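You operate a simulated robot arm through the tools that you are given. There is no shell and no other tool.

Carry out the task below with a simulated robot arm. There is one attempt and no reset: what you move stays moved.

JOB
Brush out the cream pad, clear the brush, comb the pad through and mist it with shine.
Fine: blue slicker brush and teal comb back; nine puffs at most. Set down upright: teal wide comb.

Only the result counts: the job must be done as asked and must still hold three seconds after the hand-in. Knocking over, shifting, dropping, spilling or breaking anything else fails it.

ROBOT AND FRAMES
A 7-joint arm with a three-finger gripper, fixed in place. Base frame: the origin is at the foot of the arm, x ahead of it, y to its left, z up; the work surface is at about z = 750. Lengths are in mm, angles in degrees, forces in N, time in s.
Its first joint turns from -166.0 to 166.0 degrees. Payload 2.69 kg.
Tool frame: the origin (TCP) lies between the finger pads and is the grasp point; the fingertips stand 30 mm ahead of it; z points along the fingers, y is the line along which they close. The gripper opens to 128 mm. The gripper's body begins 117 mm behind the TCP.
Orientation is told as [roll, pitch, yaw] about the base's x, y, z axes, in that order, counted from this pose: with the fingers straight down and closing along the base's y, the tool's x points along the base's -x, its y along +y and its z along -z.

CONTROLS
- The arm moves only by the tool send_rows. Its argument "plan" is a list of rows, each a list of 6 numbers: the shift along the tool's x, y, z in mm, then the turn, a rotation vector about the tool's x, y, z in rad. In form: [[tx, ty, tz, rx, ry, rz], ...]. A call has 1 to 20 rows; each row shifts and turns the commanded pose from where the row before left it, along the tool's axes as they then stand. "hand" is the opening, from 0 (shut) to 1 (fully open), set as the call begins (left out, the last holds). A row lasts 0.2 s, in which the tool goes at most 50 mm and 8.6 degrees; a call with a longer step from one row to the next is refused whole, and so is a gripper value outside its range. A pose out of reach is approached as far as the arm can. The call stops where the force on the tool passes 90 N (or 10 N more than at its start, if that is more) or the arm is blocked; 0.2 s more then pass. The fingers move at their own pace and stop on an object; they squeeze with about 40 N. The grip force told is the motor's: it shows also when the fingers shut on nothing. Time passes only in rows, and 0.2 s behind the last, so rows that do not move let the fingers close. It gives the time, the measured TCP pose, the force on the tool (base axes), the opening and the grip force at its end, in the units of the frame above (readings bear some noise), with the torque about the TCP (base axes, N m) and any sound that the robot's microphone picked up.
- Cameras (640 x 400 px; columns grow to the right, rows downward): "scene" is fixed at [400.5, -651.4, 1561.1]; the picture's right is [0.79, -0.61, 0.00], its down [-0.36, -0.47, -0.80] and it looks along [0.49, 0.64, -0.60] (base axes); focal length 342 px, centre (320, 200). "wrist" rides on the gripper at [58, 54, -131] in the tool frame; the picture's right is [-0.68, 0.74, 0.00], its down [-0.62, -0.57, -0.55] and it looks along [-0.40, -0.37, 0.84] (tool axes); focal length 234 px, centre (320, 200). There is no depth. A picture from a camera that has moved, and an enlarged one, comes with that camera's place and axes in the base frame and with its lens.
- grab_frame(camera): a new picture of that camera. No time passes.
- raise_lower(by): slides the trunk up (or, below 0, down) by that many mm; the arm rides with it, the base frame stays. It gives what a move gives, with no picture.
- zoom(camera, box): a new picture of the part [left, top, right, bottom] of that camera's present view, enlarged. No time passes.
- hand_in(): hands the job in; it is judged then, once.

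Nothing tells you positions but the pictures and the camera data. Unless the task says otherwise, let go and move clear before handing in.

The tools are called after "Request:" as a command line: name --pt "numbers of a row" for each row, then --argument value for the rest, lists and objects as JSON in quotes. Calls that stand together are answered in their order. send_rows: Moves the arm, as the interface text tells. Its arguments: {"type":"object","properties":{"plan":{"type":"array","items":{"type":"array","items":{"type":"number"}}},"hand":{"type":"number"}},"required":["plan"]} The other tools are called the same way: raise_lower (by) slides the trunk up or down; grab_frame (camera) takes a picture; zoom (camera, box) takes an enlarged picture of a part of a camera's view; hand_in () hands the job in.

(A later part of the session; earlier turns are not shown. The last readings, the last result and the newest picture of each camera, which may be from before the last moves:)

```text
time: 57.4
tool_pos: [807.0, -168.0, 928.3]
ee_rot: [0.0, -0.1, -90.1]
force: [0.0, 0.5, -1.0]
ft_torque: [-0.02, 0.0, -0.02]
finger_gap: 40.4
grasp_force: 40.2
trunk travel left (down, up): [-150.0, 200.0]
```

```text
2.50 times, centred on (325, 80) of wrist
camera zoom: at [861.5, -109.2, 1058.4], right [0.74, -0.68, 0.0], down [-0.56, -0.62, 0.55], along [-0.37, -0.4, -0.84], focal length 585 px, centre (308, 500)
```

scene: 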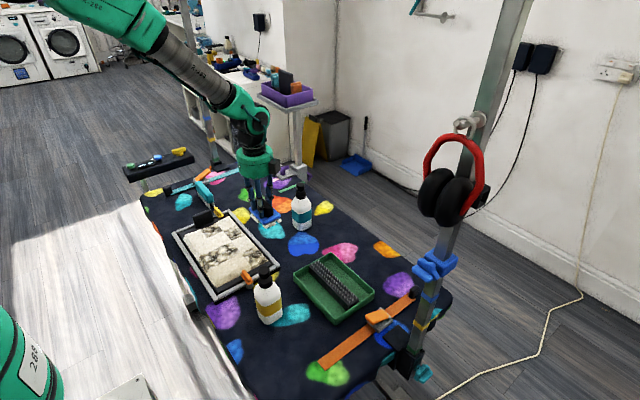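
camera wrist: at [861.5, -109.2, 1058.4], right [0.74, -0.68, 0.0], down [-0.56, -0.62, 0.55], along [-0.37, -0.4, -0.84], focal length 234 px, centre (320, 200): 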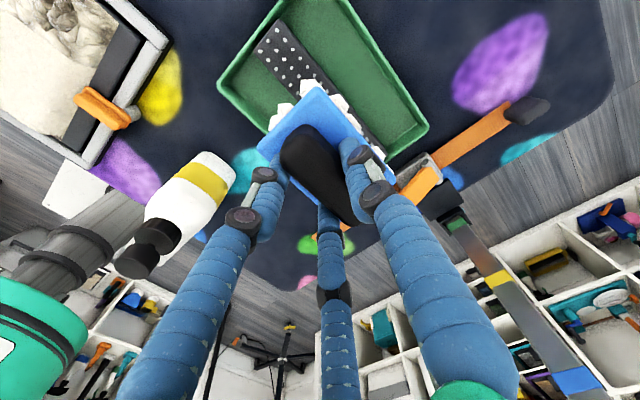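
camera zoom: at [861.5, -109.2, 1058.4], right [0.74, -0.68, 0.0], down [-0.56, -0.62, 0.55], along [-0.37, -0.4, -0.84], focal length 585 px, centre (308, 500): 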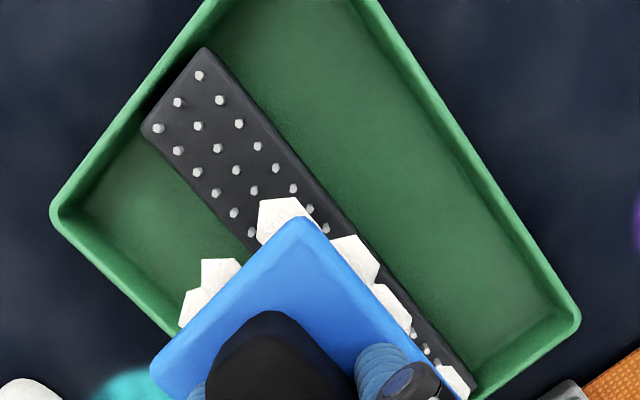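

The tray rim is near z 768 and the pin bar is centred at x ≈ 829, running y -65 to -250. I'll centre the brush over it and feel for contact.

Request:
send_rows --pt "25 6 20 0 0 0" --pt "25 7 25 0 0 0" --pt "0 0 25 0 0 0" --pt "0 0 10 0 0 0" --pt "0 0 0 0 0 0"

Request:
zoom --camera "scene" --box '[270, 220, 390, 310]'

Request:
zoom --camera "wrist" --box '[200, 30, 450, 190]'

```text
time: 58.5
tool_pos: [820.0, -115.9, 852.1]
ee_rot: [0.2, -0.1, -90.0]
force: [-5.0, 2.0, 25.9]
ft_torque: [0.42, 0.16, 0.03]
finger_gap: 40.7
grasp_force: 40.1
trunk travel left (down, up): [-150.0, 200.0]
```

```text
4.44 times, centred on (330, 265) of scene
camera zoom: at [400.5, -651.4, 1561.1], right [0.79, -0.61, 0.0], down [-0.36, -0.47, -0.8], along [0.49, 0.64, -0.6], focal length 1518 px, centre (276, -89)
```

zoom: 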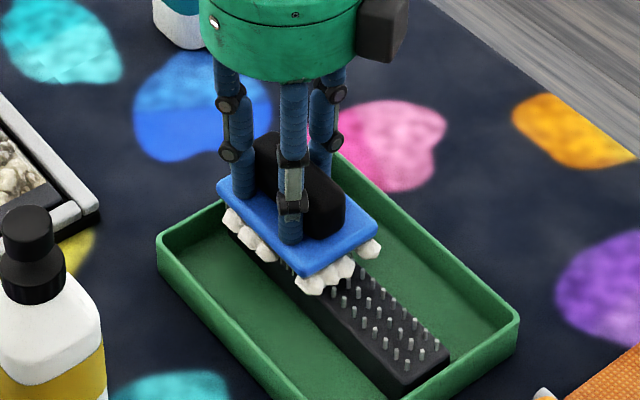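

```text
2.50 times, centred on (325, 110) of wrist
camera zoom: at [873.6, -58.5, 982.4], right [0.74, -0.68, 0.0], down [-0.57, -0.61, 0.55], along [-0.37, -0.4, -0.84], focal length 585 px, centre (308, 425)
```

zoom: 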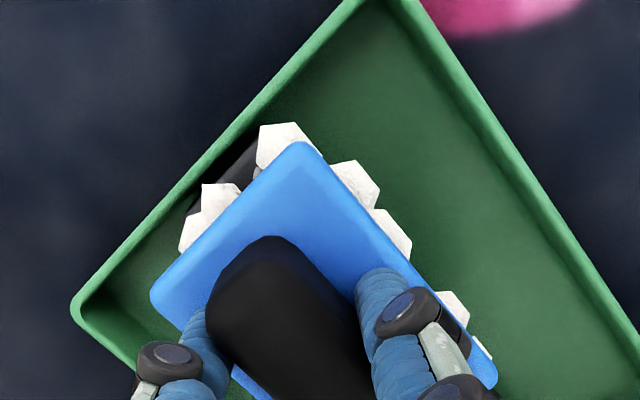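

Contact is made at about 26 N. I'll drag the bristles along the pins in -y and check.

Request:
send_rows --pt "0 0 -0.5 0 0 0" --pt "-12 0 0 0 0 0" --pt "-12 0 0 0 0 0" --pt "-12 0 0 0 0 0" --pt "-12 0 0 0 0 0" --pt "-12 0 0 0 0 0"

Request:
zoom --camera "scene" --box '[270, 220, 390, 310]'

Request:
zoom --camera "wrist" --box '[200, 30, 450, 190]'

```text
time: 60.0
tool_pos: [819.3, -177.3, 852.1]
ee_rot: [0.0, -0.1, -90.1]
force: [-0.3, -2.1, 8.3]
ft_torque: [0.06, -0.12, -0.11]
finger_gap: 40.8
grasp_force: 39.4
trunk travel left (down, up): [-150.0, 200.0]
```

```text
4.44 times, centred on (330, 265) of scene
camera zoom: at [400.5, -651.4, 1561.1], right [0.79, -0.61, 0.0], down [-0.36, -0.47, -0.8], along [0.49, 0.64, -0.6], focal length 1518 px, centre (276, -89)
```

zoom: 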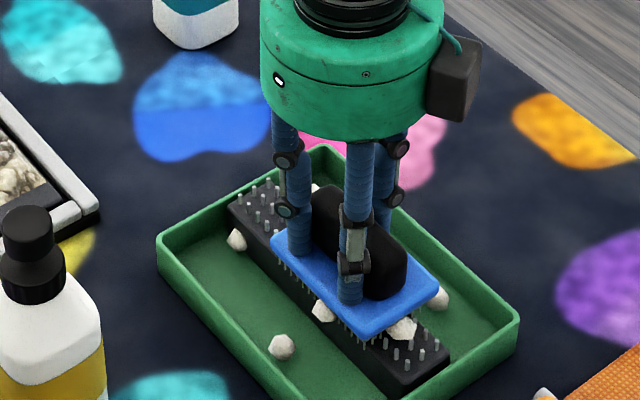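

```text
2.50 times, centred on (325, 110) of wrist
camera zoom: at [873.2, -118.1, 982.2], right [0.74, -0.68, 0.0], down [-0.57, -0.61, 0.55], along [-0.37, -0.4, -0.84], focal length 585 px, centre (308, 425)
```

zoom: 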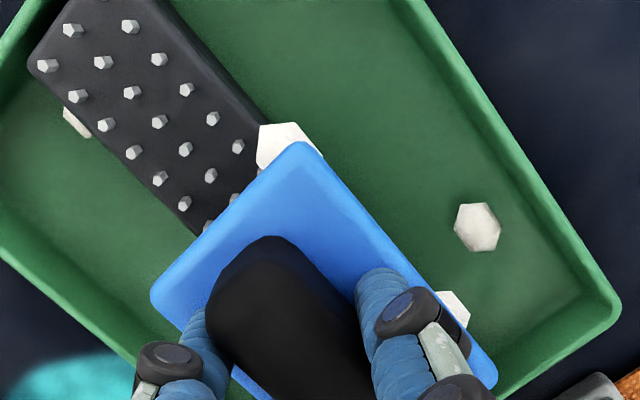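

The pins strip the fluff into the tray nicely. I'll keep stroking back and forth until the brush is clean.

Request:
send_rows --pt "0 0 0.5 0 0 0" --pt "-12 0 0 0 0 0" --pt "-12 0 0 0 0 0" --pt "12 0 0 0 0 0" --pt "12 0 0 0 0 0" --pt "12 0 0 0 0 0" --pt "12 0 0 0 0 0" --pt "12 0 0 0 0 0" --pt "12 0 0 0 0 0" --pt "12 0 0 0 0 0"

Request:
send_rows --pt "-12 0 0 0 0 0" --pt "-12 0 0 0 0 0" --pt "-12 0 0 0 0 0" --pt "-12 0 0 0 0 0" --pt "-12 0 0 0 0 0" --pt "-12 0 0 0 0 0" --pt "-12 0 0 0 0 0"

Request:
zoom --camera "scene" --box '[270, 220, 390, 310]'

Request:
zoom --camera "wrist" --box '[200, 30, 450, 190]'

```text
time: 62.1
tool_pos: [819.8, -113.7, 852.3]
ee_rot: [0.0, -0.1, -90.0]
force: [0.8, 0.5, 10.6]
ft_torque: [-0.1, -0.22, 0.1]
finger_gap: 40.8
grasp_force: 39.8
trunk travel left (down, up): [-150.0, 200.0]
```

```text
time: 63.8
tool_pos: [819.2, -201.1, 852.2]
ee_rot: [0.0, 0.0, -90.0]
force: [-0.6, 2.0, 18.3]
ft_torque: [0.3, -0.17, -0.09]
finger_gap: 40.4
grasp_force: 40.2
trunk travel left (down, up): [-150.0, 200.0]
```

```text
4.44 times, centred on (330, 265) of scene
camera zoom: at [400.5, -651.4, 1561.1], right [0.79, -0.61, 0.0], down [-0.36, -0.47, -0.8], along [0.49, 0.64, -0.6], focal length 1518 px, centre (276, -89)
```

zoom: 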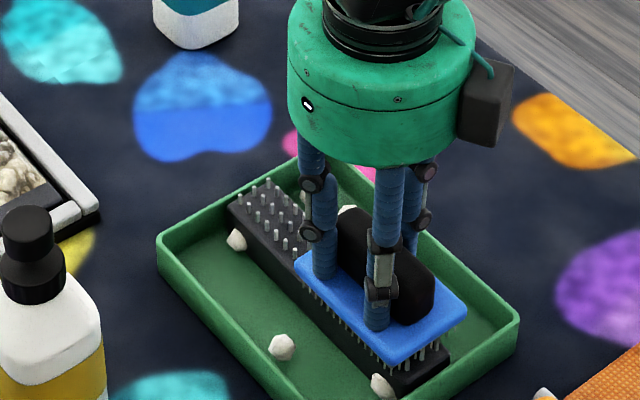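

```text
2.50 times, centred on (325, 110) of wrist
camera zoom: at [873.7, -142.1, 982.2], right [0.74, -0.68, 0.0], down [-0.57, -0.61, 0.55], along [-0.37, -0.4, -0.84], focal length 585 px, centre (308, 425)
```

zoom: 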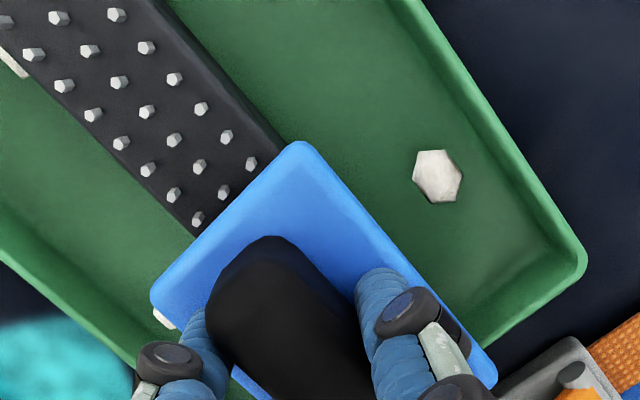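

Request:
send_rows --pt "12 0 0 0 0 0" --pt "12 0 0 0 0 0" --pt "12 0 0 0 0 0" --pt "12 0 0 0 0 0" --pt "12 0 0 0 0 0" --pt "12 0 0 0 0 0" --pt "12 0 0 0 0 0" --pt "-12 0 0 0 0 0" --pt "-12 0 0 0 0 0" --pt "-12 0 0 0 0 0" --pt "-12 0 0 0 0 0"

Request:
send_rows --pt "0 0 -15 0 0 0" --pt "0 0 -40 0 0 0" --pt "0 0 -45 0 0 0"

Request:
zoom --camera "scene" --box '[270, 180, 410, 310]'

Request:
grab_frame --camera "wrist"

```text
time: 66.2
tool_pos: [817.6, -162.5, 851.7]
ee_rot: [0.0, -0.1, -89.9]
force: [0.5, 5.1, 24.1]
ft_torque: [0.44, -0.19, 0.01]
finger_gap: 40.7
grasp_force: 39.9
trunk travel left (down, up): [-150.0, 200.0]
```

```text
time: 67.0
tool_pos: [818.1, -161.9, 947.5]
ee_rot: [-0.2, 0.0, -90.0]
force: [-0.1, 0.1, -1.7]
ft_torque: [0.03, 0.03, 0.01]
finger_gap: 40.5
grasp_force: 39.6
trunk travel left (down, up): [-150.0, 200.0]
```

```text
3.08 times, centred on (340, 245) of scene
camera zoom: at [400.5, -651.4, 1561.1], right [0.79, -0.61, 0.0], down [-0.36, -0.47, -0.8], along [0.49, 0.64, -0.6], focal length 1051 px, centre (258, 62)
```

zoom: 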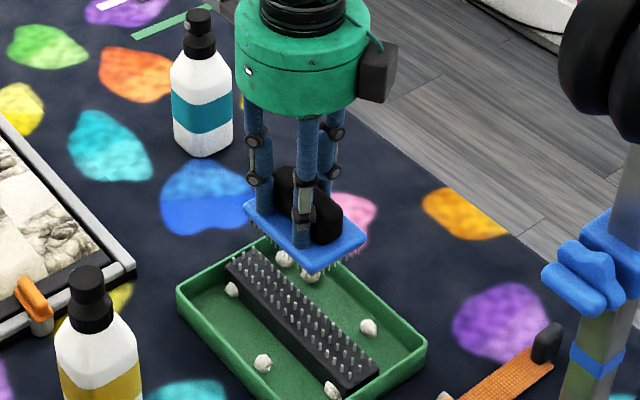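

```text
taken
camera wrist: at [872.4, -104.0, 1078.5], right [0.74, -0.68, 0.0], down [-0.56, -0.62, 0.55], along [-0.37, -0.4, -0.83], focal length 234 px, centre (320, 200)
```

wrist: 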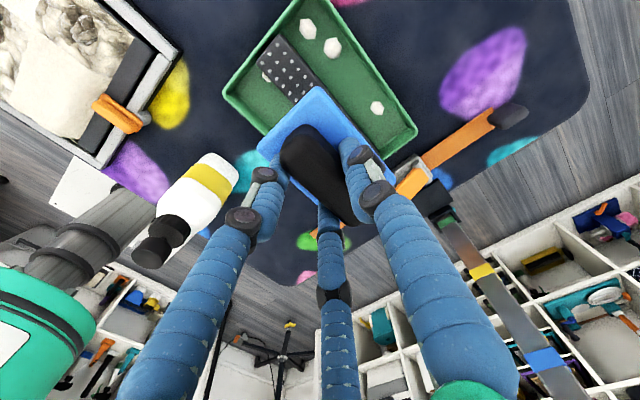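

The brush is clean and the fluff is lying in the tray. I'll carry the brush back to its original spot, plate centre at about (579, 478).

Request:
send_rows --pt "42.7 -16.5 1 0 0 0" --pt "42.7 -16.5 1 0 0 0" --pt "42.7 -16.5 1 0 0 0" --pt "42.7 -16.5 1 0 0 0" --pt "42.7 -16.5 1 0 0 0" --pt "42.7 -16.5 1 0 0 0" --pt "42.7 -16.5 1 0 0 0" --pt "42.7 -16.5 1 0 0 0" --pt "42.7 -16.5 1 0 0 0" --pt "42.7 -16.5 1 0 0 0" --pt "42.7 -16.5 1 0 0 0" --pt "42.7 -16.5 1 0 0 0" --pt "42.7 -16.5 1 0 0 0" --pt "42.7 -16.5 1 0 0 0" --pt "42.7 -16.5 1 0 0 0" --pt "0 0 40 0 0 0" --pt "0 0 30 0 0 0"

Request:
grab_frame --camera "wrist"

Request:
zoom --camera "scene" --box '[130, 160, 230, 230]'

```text
time: 70.5
tool_pos: [571.2, 476.2, 863.3]
ee_rot: [-0.1, -0.2, -90.0]
force: [-0.5, -0.2, -1.3]
ft_torque: [-0.02, 0.02, 0.0]
finger_gap: 40.5
grasp_force: 39.8
trunk travel left (down, up): [-150.0, 200.0]
```

```text
taken
camera wrist: at [625.6, 535.0, 993.6], right [0.74, -0.68, 0.0], down [-0.57, -0.61, 0.55], along [-0.37, -0.4, -0.84], focal length 234 px, centre (320, 200)
```

wrist: 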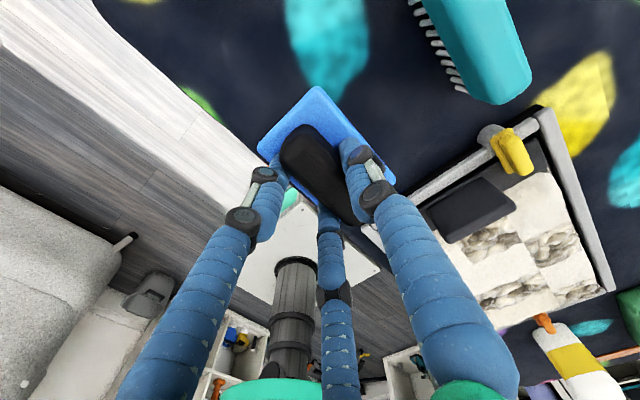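

```text
5.71 times, centred on (180, 195) of scene
camera zoom: at [400.5, -651.4, 1561.1], right [0.79, -0.61, 0.0], down [-0.36, -0.47, -0.8], along [0.49, 0.64, -0.6], focal length 1952 px, centre (1120, 229)
```

zoom: 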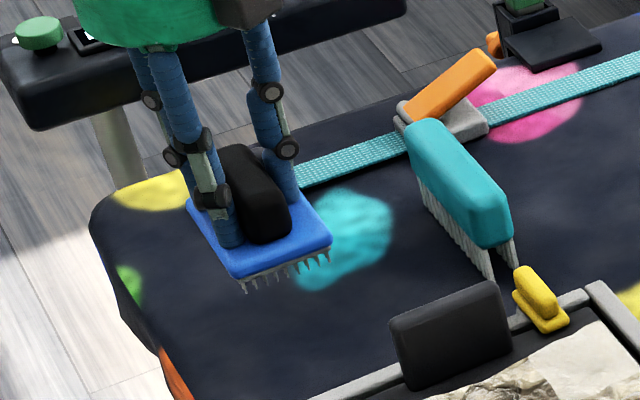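

Request:
send_rows --pt "2.5 -1 25 0 0 0" --pt "0 0 20 0 0 0" --pt "0 0 7 0 0 0" --pt "0 0 0 0 0 0"

Request:
send_rows --pt "0 0 2 0 0 0" --pt "0 0 0 0 0 0"

Request:
send_rows --pt "0 0 1.5 0 0 0" --pt "0 0 0 0 0 0"

```text
time: 71.5
tool_pos: [570.7, 479.7, 812.3]
ee_rot: [0.0, 0.0, -90.0]
force: [-0.2, -0.4, -1.3]
ft_torque: [-0.03, 0.0, -0.04]
finger_gap: 40.5
grasp_force: 39.8
trunk travel left (down, up): [-150.0, 200.0]
```

```text
time: 72.2
tool_pos: [570.4, 478.3, 810.8]
ee_rot: [0.0, 0.0, -90.0]
force: [0.5, 0.3, -1.3]
ft_torque: [-0.01, 0.04, -0.02]
finger_gap: 40.7
grasp_force: 39.9
trunk travel left (down, up): [-150.0, 200.0]
```

```text
time: 72.8
tool_pos: [571.4, 479.4, 810.1]
ee_rot: [0.0, 0.0, -89.9]
force: [-0.4, 0.8, -1.0]
ft_torque: [0.01, -0.01, 0.01]
finger_gap: 40.7
grasp_force: 39.7
trunk travel left (down, up): [-150.0, 200.0]
```

Request:
send_rows --pt "0 0 1.5 0 0 0" --pt "0 0 0 0 0 0"

Request:
send_rows --pt "0 0 1 0 0 0" --pt "0 0 0 0 0 0"

Request:
send_rows --pt "0 0 1 0 0 0" --pt "0 0 0 0 0 0"

```text
time: 73.3
tool_pos: [571.3, 480.1, 808.2]
ee_rot: [0.1, 0.1, -90.0]
force: [-0.2, -0.4, -1.5]
ft_torque: [-0.01, 0.01, -0.01]
finger_gap: 40.6
grasp_force: 40.0
trunk travel left (down, up): [-150.0, 200.0]
```

```text
time: 74.0
tool_pos: [571.7, 480.0, 807.6]
ee_rot: [-0.1, 0.1, -90.1]
force: [0.3, -0.1, -2.4]
ft_torque: [0.0, 0.04, 0.03]
finger_gap: 40.6
grasp_force: 40.2
trunk travel left (down, up): [-150.0, 200.0]
```

```text
time: 74.5
tool_pos: [572.1, 479.3, 807.1]
ee_rot: [-0.1, -0.1, -89.9]
force: [0.2, -0.5, -1.8]
ft_torque: [0.02, 0.02, 0.01]
finger_gap: 40.6
grasp_force: 39.9
trunk travel left (down, up): [-150.0, 200.0]
```

Request:
send_rows --pt "0 -1 1 0 0 0" --pt "0 0 0 0 0 0"

Request:
send_rows --pt "0 0 1 0 0 0" --pt "0 0 0 0 0 0"

Request:
send_rows --pt "0 0 1 0 0 0" --pt "0 0 0 0 0 0"

```text
time: 75.2
tool_pos: [571.6, 479.6, 806.1]
ee_rot: [0.0, -0.1, -89.9]
force: [-0.2, 0.1, -0.3]
ft_torque: [0.05, -0.01, -0.01]
finger_gap: 40.6
grasp_force: 39.8
trunk travel left (down, up): [-150.0, 200.0]
```

```text
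time: 75.8
tool_pos: [570.4, 478.8, 806.8]
ee_rot: [0.1, 0.0, -90.1]
force: [-1.4, -4.1, 10.7]
ft_torque: [-0.39, -0.31, -0.11]
finger_gap: 40.6
grasp_force: 39.8
trunk travel left (down, up): [-150.0, 200.0]
```

```text
time: 76.3
tool_pos: [570.9, 479.7, 805.3]
ee_rot: [0.2, 0.0, -90.0]
force: [-1.4, -8.7, 24.0]
ft_torque: [-0.84, -0.15, -0.06]
finger_gap: 40.6
grasp_force: 40.3
trunk travel left (down, up): [-150.0, 200.0]
```

The brush is on the table at the same height as when I picked it up. I'll ease off the pressure, release it and rise.

Request:
send_rows --pt "0 0 -1.2 0 0 0" --pt "0 0 0 0 0 0"

Request:
send_rows --pt "0 0 0 0 0 0" --pt "0 0 0 0 0 0" --pt "0 0 0 0 0 0" --hand 0.8

Request:
send_rows --pt "0 0 -20 0 0 0" --pt "0 0 -40 0 0 0" --pt "0 0 -40 0 0 0"

Request:
grab_frame --camera "wrist"

Request:
zoom --camera "scene" --box '[130, 160, 230, 230]'

```text
time: 77.0
tool_pos: [569.6, 480.9, 805.0]
ee_rot: [0.1, 0.0, -90.0]
force: [5.3, -2.6, 14.8]
ft_torque: [-0.24, -0.43, -0.01]
finger_gap: 40.5
grasp_force: 41.0
trunk travel left (down, up): [-150.0, 200.0]
```

```text
time: 77.8
tool_pos: [570.1, 479.9, 805.5]
ee_rot: [0.0, -0.1, -90.1]
force: [0.1, 0.2, 1.0]
ft_torque: [0.05, 0.01, 0.01]
finger_gap: 102.2
grasp_force: 0.0
trunk travel left (down, up): [-150.0, 200.0]
```

```text
time: 78.5
tool_pos: [571.2, 479.1, 903.7]
ee_rot: [-0.1, -0.1, -89.9]
force: [-0.4, 0.1, -0.3]
ft_torque: [-0.04, -0.01, 0.02]
finger_gap: 102.4
grasp_force: 0.2
trunk travel left (down, up): [-150.0, 200.0]
```

```text
taken
camera wrist: at [625.0, 537.8, 1034.9], right [0.74, -0.68, 0.0], down [-0.57, -0.61, 0.55], along [-0.37, -0.41, -0.84], focal length 234 px, centre (320, 200)
```

wrist: 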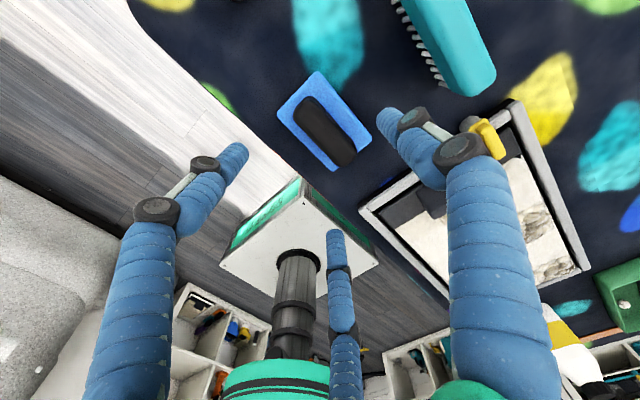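

```text
5.71 times, centred on (180, 195) of scene
camera zoom: at [400.5, -651.4, 1561.1], right [0.79, -0.61, 0.0], down [-0.36, -0.47, -0.8], along [0.49, 0.64, -0.6], focal length 1952 px, centre (1120, 229)
```

zoom: 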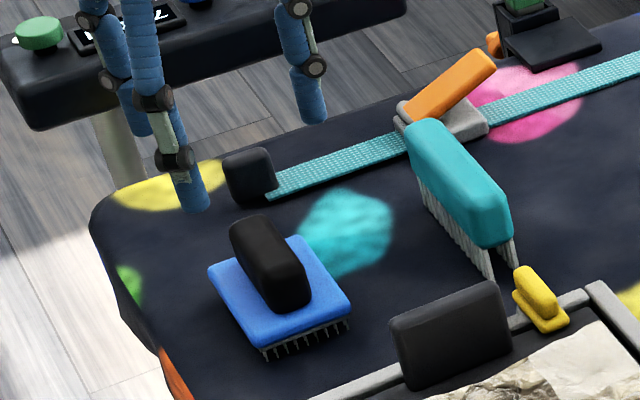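

The brush is back in its original place to within a couple of millimetres. Now the teal comb: I'll move above it for a close look.

Request:
send_rows --pt "2 40 -10 0 0 0" --pt "2 40 -10 0 0 0" --pt "2 42 -6 0 0 0" --hand 1

Request:
grab_frame --camera "wrist"

Request:
zoom --camera "wrist" --box '[220, 30, 420, 170]'

Request:
zoom --camera "scene" --box '[160, 150, 250, 220]'

```text
time: 79.3
tool_pos: [692.0, 486.0, 928.2]
ee_rot: [-0.1, -0.2, -90.0]
force: [-1.4, -1.4, 0.4]
ft_torque: [0.0, -0.03, -0.01]
finger_gap: 127.9
grasp_force: 0.0
trunk travel left (down, up): [-150.0, 200.0]
```

```text
taken
camera wrist: at [746.1, 544.3, 1059.3], right [0.74, -0.68, 0.0], down [-0.57, -0.61, 0.55], along [-0.37, -0.4, -0.84], focal length 234 px, centre (320, 200)
```

wrist: 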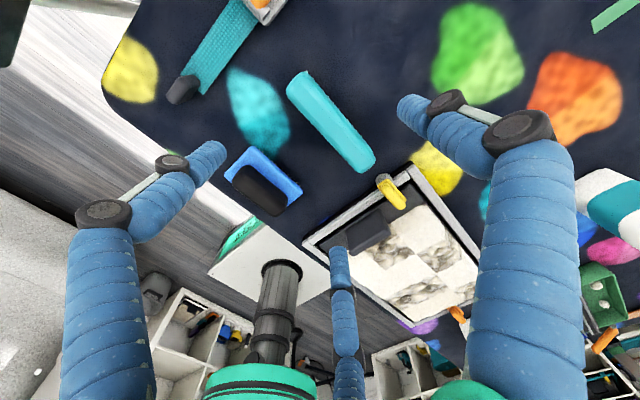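

```text
2.86 times, centred on (320, 100) of wrist
camera zoom: at [746.1, 544.3, 1059.3], right [0.74, -0.68, 0.0], down [-0.57, -0.61, 0.55], along [-0.37, -0.4, -0.84], focal length 669 px, centre (320, 486)
```

zoom: 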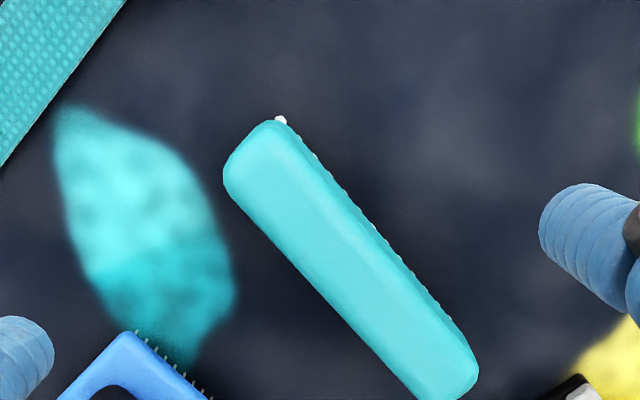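

```text
5.71 times, centred on (205, 185) of scene
camera zoom: at [400.5, -651.4, 1561.1], right [0.79, -0.61, 0.0], down [-0.36, -0.47, -0.8], along [0.49, 0.64, -0.6], focal length 1952 px, centre (977, 286)
```

zoom: 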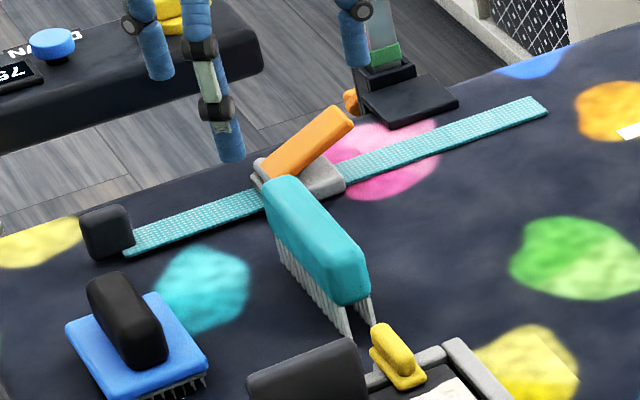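

The hand is really a three-finger hand: a lone finger on tool +y facing a pair, so objects centre about 8 mm toward +y of the TCP. That explains the brush shift. For the comb (body about 25 mm wide, centre near (707, 480)) I'll line up with that offset and descend for a closer measurement.

Request:
send_rows --pt "-3 3.5 40 0 0 0" --pt "-3 3.5 38 0 0 0"

Request:
grab_frame --camera "wrist"

Request:
zoom --camera "wrist" --box '[220, 50, 440, 220]'

Request:
zoom --camera "scene" --box '[160, 150, 250, 220]'

```text
time: 80.0
tool_pos: [701.0, 479.9, 849.8]
ee_rot: [0.0, 0.0, -90.0]
force: [0.9, -0.4, 0.6]
ft_torque: [0.02, -0.01, -0.05]
finger_gap: 128.0
grasp_force: 0.0
trunk travel left (down, up): [-150.0, 200.0]
```

```text
taken
camera wrist: at [755.2, 538.0, 980.3], right [0.74, -0.68, 0.0], down [-0.57, -0.62, 0.55], along [-0.37, -0.4, -0.84], focal length 234 px, centre (320, 200)
```

wrist: 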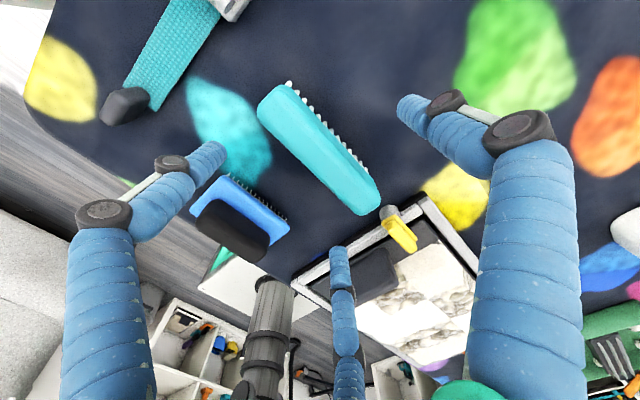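

```text
2.35 times, centred on (330, 135) of wrist
camera zoom: at [755.2, 538.0, 980.3], right [0.74, -0.68, 0.0], down [-0.57, -0.62, 0.55], along [-0.37, -0.4, -0.84], focal length 551 px, centre (296, 353)
```

zoom: 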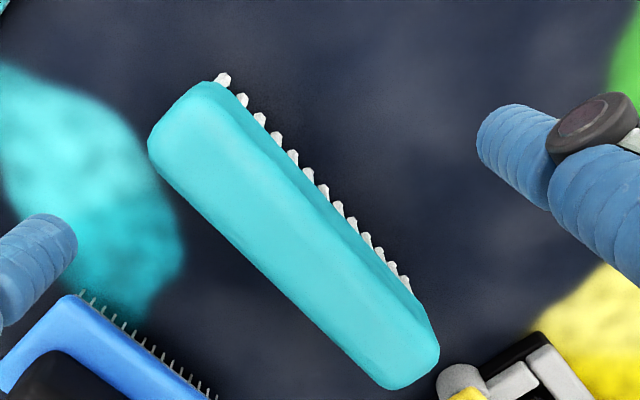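

```text
5.71 times, centred on (205, 185) of scene
camera zoom: at [400.5, -651.4, 1561.1], right [0.79, -0.61, 0.0], down [-0.36, -0.47, -0.8], along [0.49, 0.64, -0.6], focal length 1952 px, centre (977, 286)
```

zoom: 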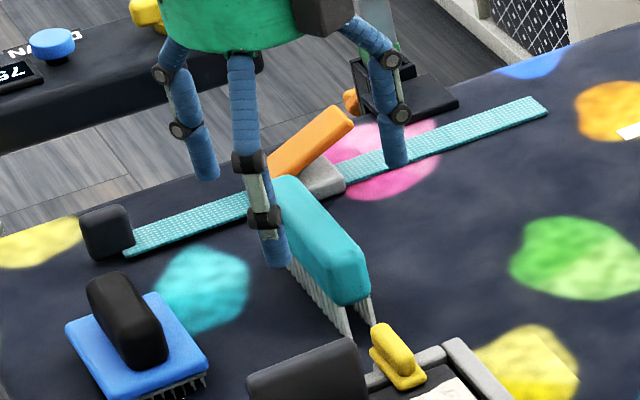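

Comb body measured: x 695–720, y 417–540, top z 800. I'll set TCP to (699, 480), descend to z of about 797 and close.

Request:
send_rows --pt "0 -2 25 0 0 0" --pt "0 0 20 0 0 0" --pt "0 0 8 0 0 0" --pt "0 0 0 0 0 0"

Request:
zoom --camera "wrist" --box '[200, 50, 460, 250]'

Request:
zoom --camera "scene" --box '[170, 160, 250, 220]'

```text
time: 81.0
tool_pos: [696.8, 478.6, 797.5]
ee_rot: [0.0, 0.0, -89.9]
force: [1.0, -0.3, 0.2]
ft_torque: [-0.01, 0.01, -0.04]
finger_gap: 128.1
grasp_force: 0.1
trunk travel left (down, up): [-150.0, 200.0]
```

```text
2.00 times, centred on (330, 150) of wrist
camera zoom: at [752.3, 537.9, 928.6], right [0.74, -0.68, 0.0], down [-0.57, -0.62, 0.55], along [-0.37, -0.4, -0.84], focal length 468 px, centre (300, 300)
```

zoom: 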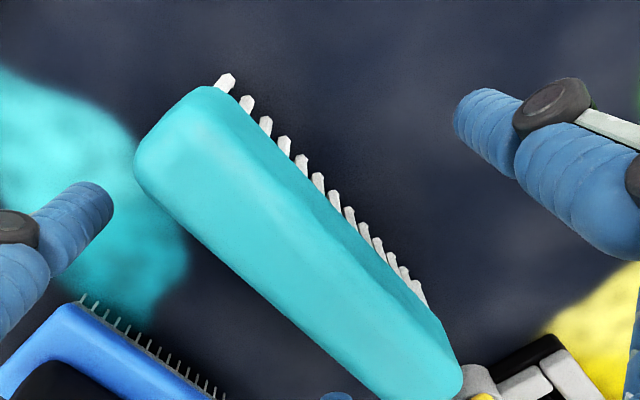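

```text
6.67 times, centred on (210, 190) of scene
camera zoom: at [400.5, -651.4, 1561.1], right [0.79, -0.61, 0.0], down [-0.36, -0.47, -0.8], along [0.49, 0.64, -0.6], focal length 2278 px, centre (1053, 267)
```

zoom: 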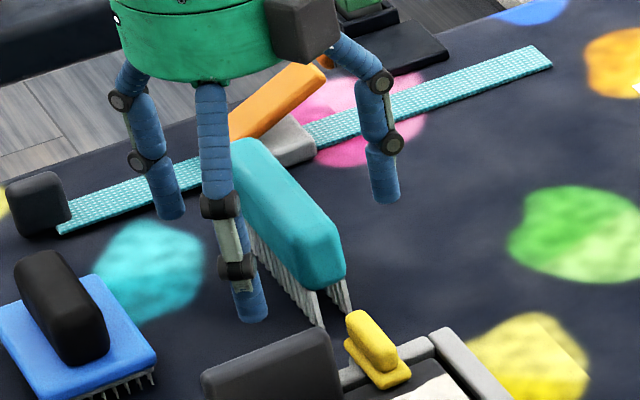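

Request:
send_rows --pt "0 0 0 0 0 0" --pt "0 0 0 0 0 0" --pt "0 0 0 0 0 0" --hand 0.42

Request:
zoom --camera "wrist" --box '[200, 50, 460, 250]'

Request:
zoom --camera "scene" --box '[170, 160, 250, 220]'

```text
time: 81.8
tool_pos: [697.0, 478.5, 797.7]
ee_rot: [0.1, 0.0, -90.1]
force: [0.6, 0.8, 0.0]
ft_torque: [0.0, -0.01, -0.02]
finger_gap: 53.6
grasp_force: 0.2
trunk travel left (down, up): [-150.0, 200.0]
```

```text
2.00 times, centred on (330, 150) of wrist
camera zoom: at [752.1, 537.8, 928.5], right [0.74, -0.68, 0.0], down [-0.57, -0.62, 0.55], along [-0.37, -0.4, -0.84], focal length 468 px, centre (300, 300)
```

zoom: 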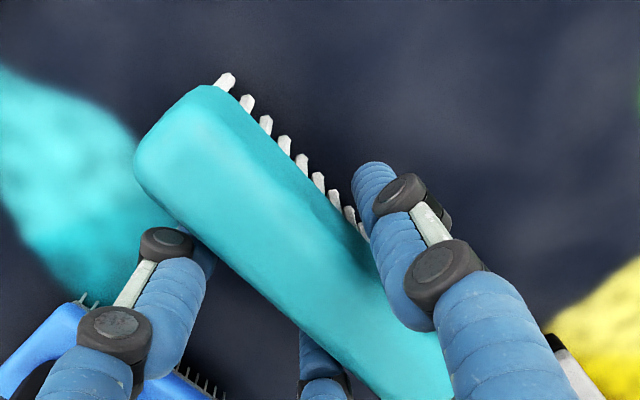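

```text
6.67 times, centred on (210, 190) of scene
camera zoom: at [400.5, -651.4, 1561.1], right [0.79, -0.61, 0.0], down [-0.36, -0.47, -0.8], along [0.49, 0.64, -0.6], focal length 2278 px, centre (1053, 267)
```

zoom: 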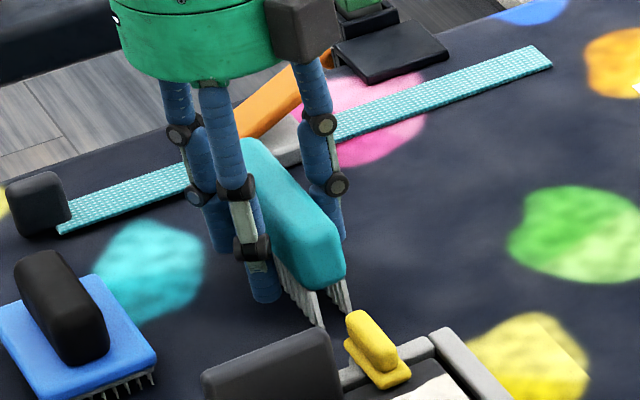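

Request:
send_rows --pt "0 0 0 0 0 0" --pt "0 0 0 0 0 0" --pt "0 0 0 0 0 0" --hand 0.34

Request:
zoom --camera "wrist" --box '[200, 50, 460, 250]'

Request:
send_rows --pt "0 0 0 0 0 0" --pt "0 0 0 0 0 0" --pt "0 0 0 0 0 0" --hand 0

Request:
zoom --camera "wrist" --box '[200, 50, 460, 250]'

Request:
zoom --camera "scene" --box '[170, 160, 250, 220]'

```text
time: 82.5
tool_pos: [698.6, 480.6, 797.5]
ee_rot: [-0.1, 0.0, -90.0]
force: [0.4, -0.3, 0.5]
ft_torque: [0.0, -0.01, -0.03]
finger_gap: 43.8
grasp_force: 0.1
trunk travel left (down, up): [-150.0, 200.0]
```

```text
2.00 times, centred on (330, 150) of wrist
camera zoom: at [752.1, 537.8, 928.5], right [0.74, -0.68, 0.0], down [-0.57, -0.62, 0.55], along [-0.37, -0.4, -0.84], focal length 468 px, centre (300, 300)
```

zoom: 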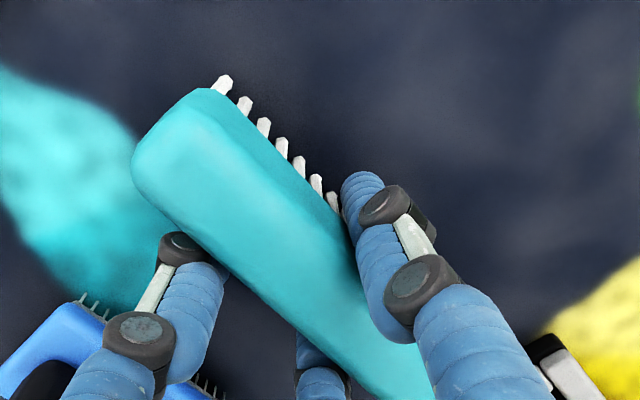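

```text
time: 83.3
tool_pos: [697.3, 479.6, 798.7]
ee_rot: [0.0, 0.0, -90.0]
force: [0.1, 0.8, -0.1]
ft_torque: [0.02, 0.0, 0.0]
finger_gap: 40.4
grasp_force: 40.3
trunk travel left (down, up): [-150.0, 200.0]
```

```text
2.00 times, centred on (330, 150) of wrist
camera zoom: at [752.1, 537.8, 928.5], right [0.74, -0.68, 0.0], down [-0.57, -0.62, 0.55], along [-0.37, -0.4, -0.84], focal length 468 px, centre (300, 300)
```

zoom: 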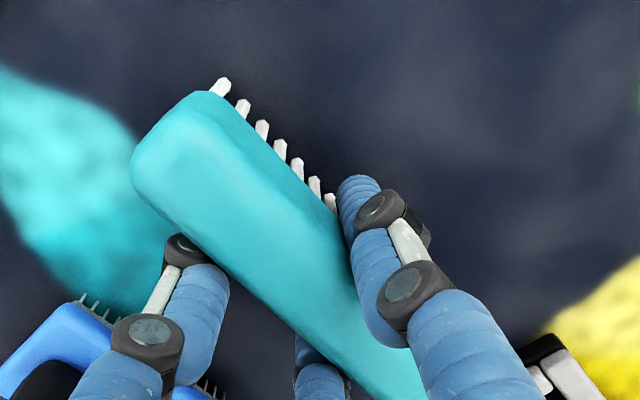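

```text
6.67 times, centred on (210, 190) of scene
camera zoom: at [400.5, -651.4, 1561.1], right [0.79, -0.61, 0.0], down [-0.36, -0.47, -0.8], along [0.49, 0.64, -0.6], focal length 2278 px, centre (1053, 267)
```

zoom: 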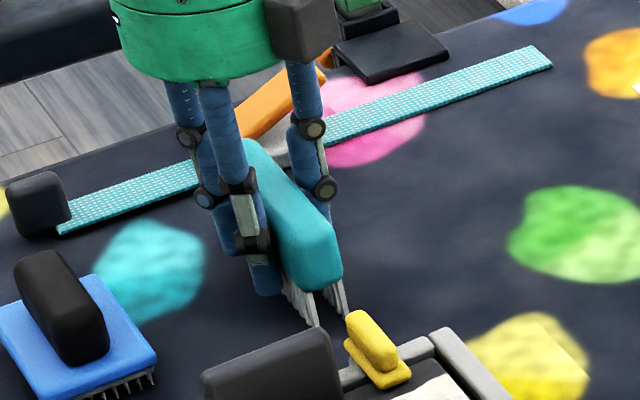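

The comb is gripped, shifted by only about 3 mm. I'll lift it and carry it over the pad. Because it lies along y, strokes along x suit it.

Request:
send_rows --pt "0 0 -10 0 0 0" --pt "0 0 -35 0 0 0" --pt "0 0 -40 0 0 0" --pt "-40 0 0 0 0 0" --pt "-40 0 0 0 0 0" --pt "-40 0 0 0 0 0" --pt "-40 0 0 0 0 0" --pt "-40 0 0 0 0 0" --pt "-40 0 0 0 0 0"

Request:
grab_frame --camera "wrist"

Request:
zoom --camera "scene" --box '[160, 160, 300, 280]'

```text
time: 85.3
tool_pos: [696.4, 239.7, 884.7]
ee_rot: [0.1, -0.1, -90.0]
force: [-0.9, 0.7, -0.6]
ft_torque: [-0.06, -0.01, 0.01]
finger_gap: 40.0
grasp_force: 40.2
trunk travel left (down, up): [-150.0, 200.0]
```

```text
taken
camera wrist: at [750.5, 298.3, 1015.4], right [0.74, -0.68, 0.0], down [-0.57, -0.62, 0.55], along [-0.37, -0.4, -0.84], focal length 234 px, centre (320, 200)
```

wrist: 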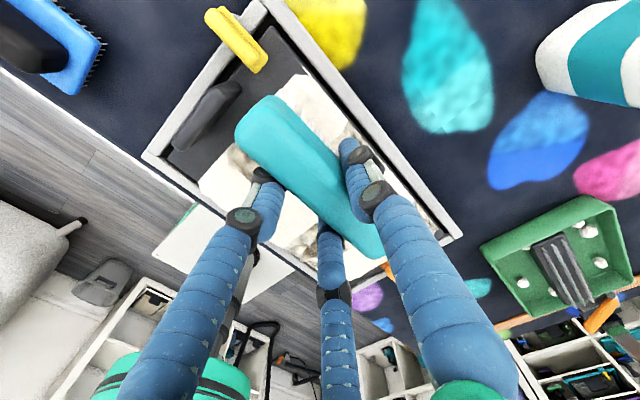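

```text
3.33 times, centred on (230, 220) of scene
camera zoom: at [400.5, -651.4, 1561.1], right [0.79, -0.61, 0.0], down [-0.36, -0.47, -0.8], along [0.49, 0.64, -0.6], focal length 1139 px, centre (620, 133)
```

zoom: 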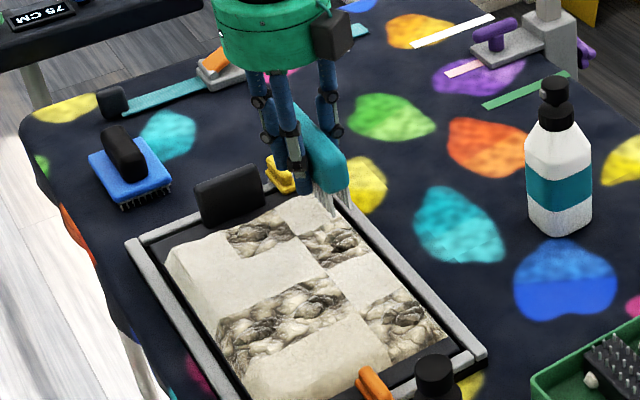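

Request:
send_rows --pt "-3 10 20 0 0 0" --pt "0 0 15 0 0 0" --pt "0 0 5 0 0 0" --pt "0 0 0 0 0 0"

Request:
send_rows --pt "0 0 3 0 0 0" --pt "0 0 0 0 0 0"

Request:
send_rows --pt "0 0 3 0 0 0" --pt "0 0 0 0 0 0"

Request:
send_rows --pt "0 0 2 0 0 0" --pt "0 0 0 0 0 0"

```text
time: 86.3
tool_pos: [706.1, 236.9, 844.7]
ee_rot: [-0.1, 0.0, -89.9]
force: [1.1, -0.7, -0.4]
ft_torque: [0.02, 0.02, 0.01]
finger_gap: 40.1
grasp_force: 39.5
trunk travel left (down, up): [-150.0, 200.0]
```

```text
time: 87.0
tool_pos: [707.2, 235.4, 842.1]
ee_rot: [-0.1, 0.1, -90.0]
force: [-0.2, -0.1, -1.7]
ft_torque: [-0.01, 0.0, -0.04]
finger_gap: 39.8
grasp_force: 40.5
trunk travel left (down, up): [-150.0, 200.0]
```

```text
time: 87.5
tool_pos: [706.5, 236.8, 837.5]
ee_rot: [-0.1, 0.0, -90.1]
force: [-0.1, -0.5, -0.8]
ft_torque: [0.01, 0.0, -0.05]
finger_gap: 40.3
grasp_force: 39.7
trunk travel left (down, up): [-150.0, 200.0]
```

```text
time: 88.2
tool_pos: [707.7, 236.2, 835.4]
ee_rot: [-0.1, -0.1, -90.0]
force: [-0.1, 0.4, -0.9]
ft_torque: [0.0, -0.01, -0.04]
finger_gap: 39.6
grasp_force: 40.1
trunk travel left (down, up): [-150.0, 200.0]
```

Request:
send_rows --pt "0 0 1.5 0 0 0" --pt "0 0 0 0 0 0"

Request:
send_rows --pt "0 0 1.5 0 0 0" --pt "0 0 0 0 0 0"

Request:
send_rows --pt "0 0 1.5 0 0 0" --pt "0 0 0 0 0 0"

Request:
zoom --camera "scene" --box '[180, 180, 280, 255]'

```text
time: 88.8
tool_pos: [707.3, 236.5, 834.6]
ee_rot: [-0.1, 0.0, -90.1]
force: [0.7, 0.3, -1.3]
ft_torque: [0.02, 0.0, 0.02]
finger_gap: 40.1
grasp_force: 39.9
trunk travel left (down, up): [-150.0, 200.0]
```

```text
time: 89.3
tool_pos: [707.9, 236.4, 834.4]
ee_rot: [0.0, -0.1, -90.0]
force: [-0.1, -1.1, 6.1]
ft_torque: [-0.17, -0.11, -0.03]
finger_gap: 40.2
grasp_force: 40.5
trunk travel left (down, up): [-150.0, 200.0]
```

```text
time: 90.0
tool_pos: [707.3, 235.8, 832.6]
ee_rot: [0.1, 0.0, -89.9]
force: [-3.0, -1.3, 16.5]
ft_torque: [-0.24, -0.05, 0.0]
finger_gap: 40.1
grasp_force: 40.2
trunk travel left (down, up): [-150.0, 200.0]
```

```text
5.33 times, centred on (230, 218) of scene
camera zoom: at [400.5, -651.4, 1561.1], right [0.79, -0.61, 0.0], down [-0.36, -0.47, -0.8], along [0.49, 0.64, -0.6], focal length 1822 px, centre (800, 107)
```

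zoom: 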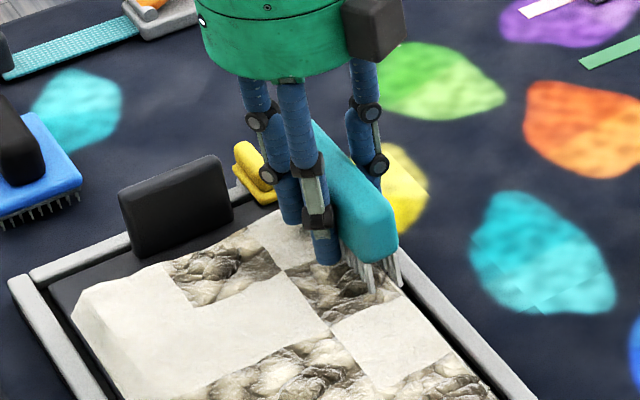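

Contact is at TCP z of about 834 at 17 N. I'll comb across the pad in -x.

Request:
send_rows --pt "0 -12 0 0 0 0" --pt "0 -12 0 0 0 0" --pt "0 -12 0 0 0 0" --pt "0 -12 0 0 0 0" --pt "0 -12 0 0 0 0"

Request:
zoom --camera "scene" --box '[180, 180, 280, 255]'

Request:
zoom --camera "wrist" --box '[180, 0, 520, 250]'

```text
time: 91.2
tool_pos: [647.0, 236.7, 833.3]
ee_rot: [0.0, 0.0, -89.9]
force: [5.4, -0.3, 29.3]
ft_torque: [0.1, -0.49, 0.04]
finger_gap: 40.0
grasp_force: 40.3
trunk travel left (down, up): [-150.0, 200.0]
```

```text
5.33 times, centred on (230, 218) of scene
camera zoom: at [400.5, -651.4, 1561.1], right [0.79, -0.61, 0.0], down [-0.36, -0.47, -0.8], along [0.49, 0.64, -0.6], focal length 1822 px, centre (800, 107)
```

zoom: 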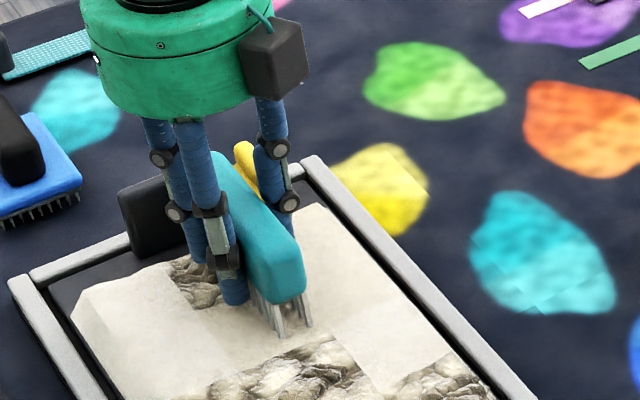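

```text
1.60 times, centred on (350, 125) of wrist
camera zoom: at [700.9, 295.3, 964.1], right [0.74, -0.68, 0.0], down [-0.57, -0.62, 0.55], along [-0.37, -0.4, -0.84], focal length 375 px, centre (272, 320)
```

zoom: 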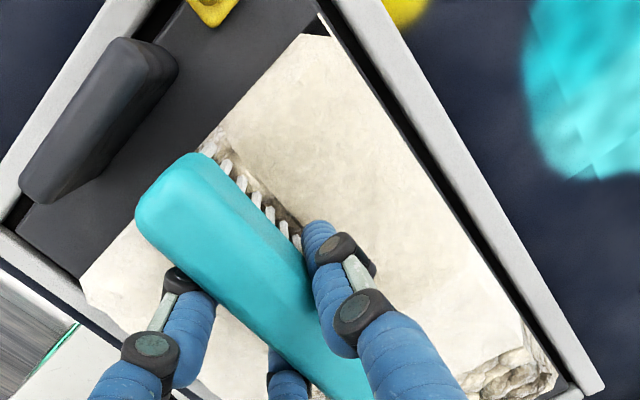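

Combing smooths the rough patches (C2 is already smooth). I'll continue across, then come back and do the other bands.

Request:
send_rows --pt "0 -12 -0.5 0 0 0" --pt "0 -12 0 0 0 0" --pt "0 -12 0 0 0 0" --pt "0 -12 0 0 0 0" --pt "0 -12 0 0 0 0" --pt "0 -12 0 0 0 0" --pt "0 -12 0 0 0 0"

Request:
zoom --camera "scene" --box '[160, 180, 300, 290]'

Request:
zoom --camera "wrist" --box '[180, 0, 520, 250]'

```text
time: 92.8
tool_pos: [562.7, 236.6, 832.7]
ee_rot: [-0.2, 0.0, -90.0]
force: [4.3, 1.2, 27.2]
ft_torque: [0.29, -0.47, 0.01]
finger_gap: 40.0
grasp_force: 40.3
trunk travel left (down, up): [-150.0, 200.0]
```

```text
3.64 times, centred on (230, 235) of scene
camera zoom: at [400.5, -651.4, 1561.1], right [0.79, -0.61, 0.0], down [-0.36, -0.47, -0.8], along [0.49, 0.64, -0.6], focal length 1242 px, centre (647, 73)
```

zoom: 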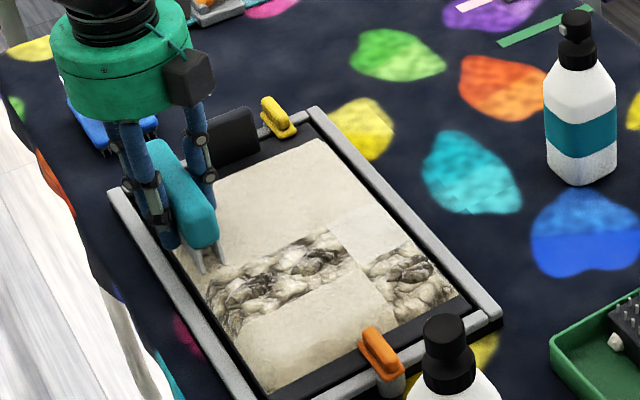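

```text
1.60 times, centred on (350, 125) of wrist
camera zoom: at [616.9, 294.9, 963.7], right [0.74, -0.68, 0.0], down [-0.57, -0.62, 0.55], along [-0.37, -0.4, -0.84], focal length 375 px, centre (272, 320)
```

zoom: 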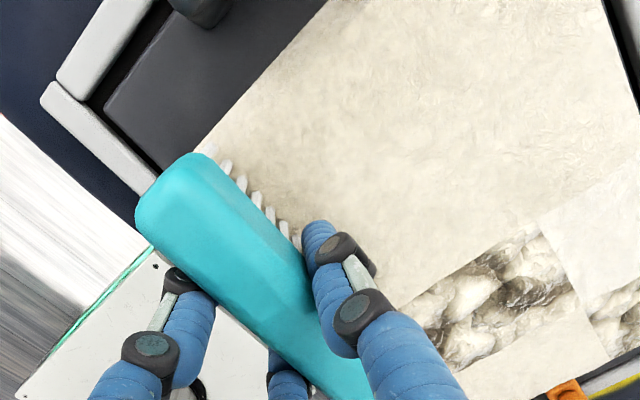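

The first band is smooth. Now the second band (rows 3–4), staying clear of the orange clip.

Request:
send_rows --pt "0 0 -20 0 0 0" --pt "-30 36 0 0 0 0" --pt "-30 36 0 0 0 0" --pt "-31 36 0 0 0 0" --pt "-31 37 0 0 0 0" --pt "0 0 14 0 0 0" --pt "0 0 0 0 0 0"

Request:
send_rows --pt "0 0 3 0 0 0" --pt "0 0 0 0 0 0"

Request:
send_rows --pt "0 0 2 0 0 0" --pt "0 0 0 0 0 0"

Request:
zoom --camera "scene" --box '[160, 180, 300, 290]'

Request:
grab_frame --camera "wrist"

```text
time: 94.3
tool_pos: [707.4, 115.8, 836.5]
ee_rot: [-0.1, 0.0, -89.9]
force: [0.0, 0.0, -1.3]
ft_torque: [-0.01, -0.02, 0.0]
finger_gap: 39.8
grasp_force: 39.9
trunk travel left (down, up): [-150.0, 200.0]
```

```text
time: 95.0
tool_pos: [707.2, 116.2, 834.6]
ee_rot: [-0.1, -0.1, -90.0]
force: [0.7, -0.5, -0.4]
ft_torque: [-0.04, -0.02, 0.01]
finger_gap: 40.2
grasp_force: 39.9
trunk travel left (down, up): [-150.0, 200.0]
```

```text
time: 95.5
tool_pos: [707.4, 115.7, 832.5]
ee_rot: [0.1, 0.0, -90.1]
force: [-0.8, 1.2, 5.1]
ft_torque: [0.21, -0.05, 0.04]
finger_gap: 39.9
grasp_force: 40.0
trunk travel left (down, up): [-150.0, 200.0]
```

```text
3.64 times, centred on (230, 235) of scene
camera zoom: at [400.5, -651.4, 1561.1], right [0.79, -0.61, 0.0], down [-0.36, -0.47, -0.8], along [0.49, 0.64, -0.6], focal length 1242 px, centre (647, 73)
```

zoom: 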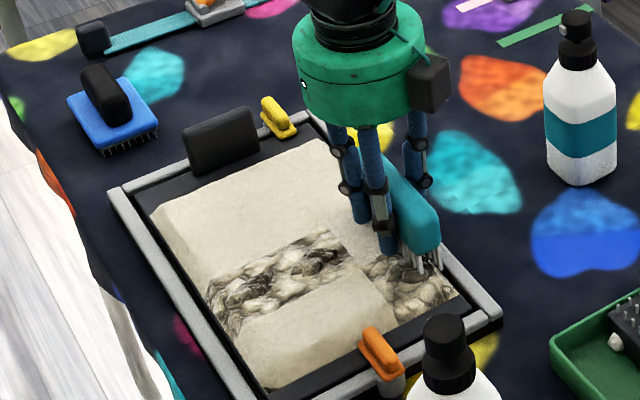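

```text
taken
camera wrist: at [762.1, 173.5, 964.1], right [0.74, -0.68, 0.0], down [-0.57, -0.62, 0.55], along [-0.37, -0.4, -0.84], focal length 234 px, centre (320, 200)
```

wrist: 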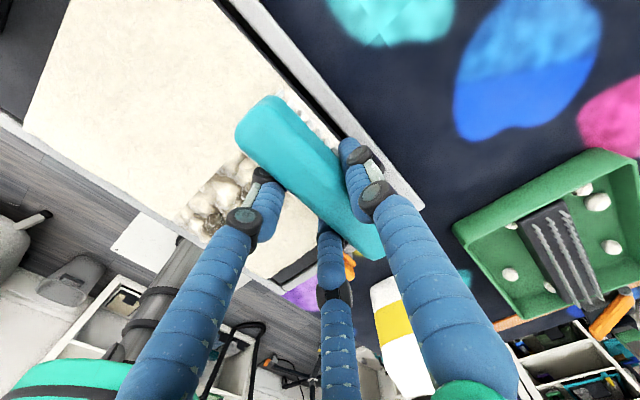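

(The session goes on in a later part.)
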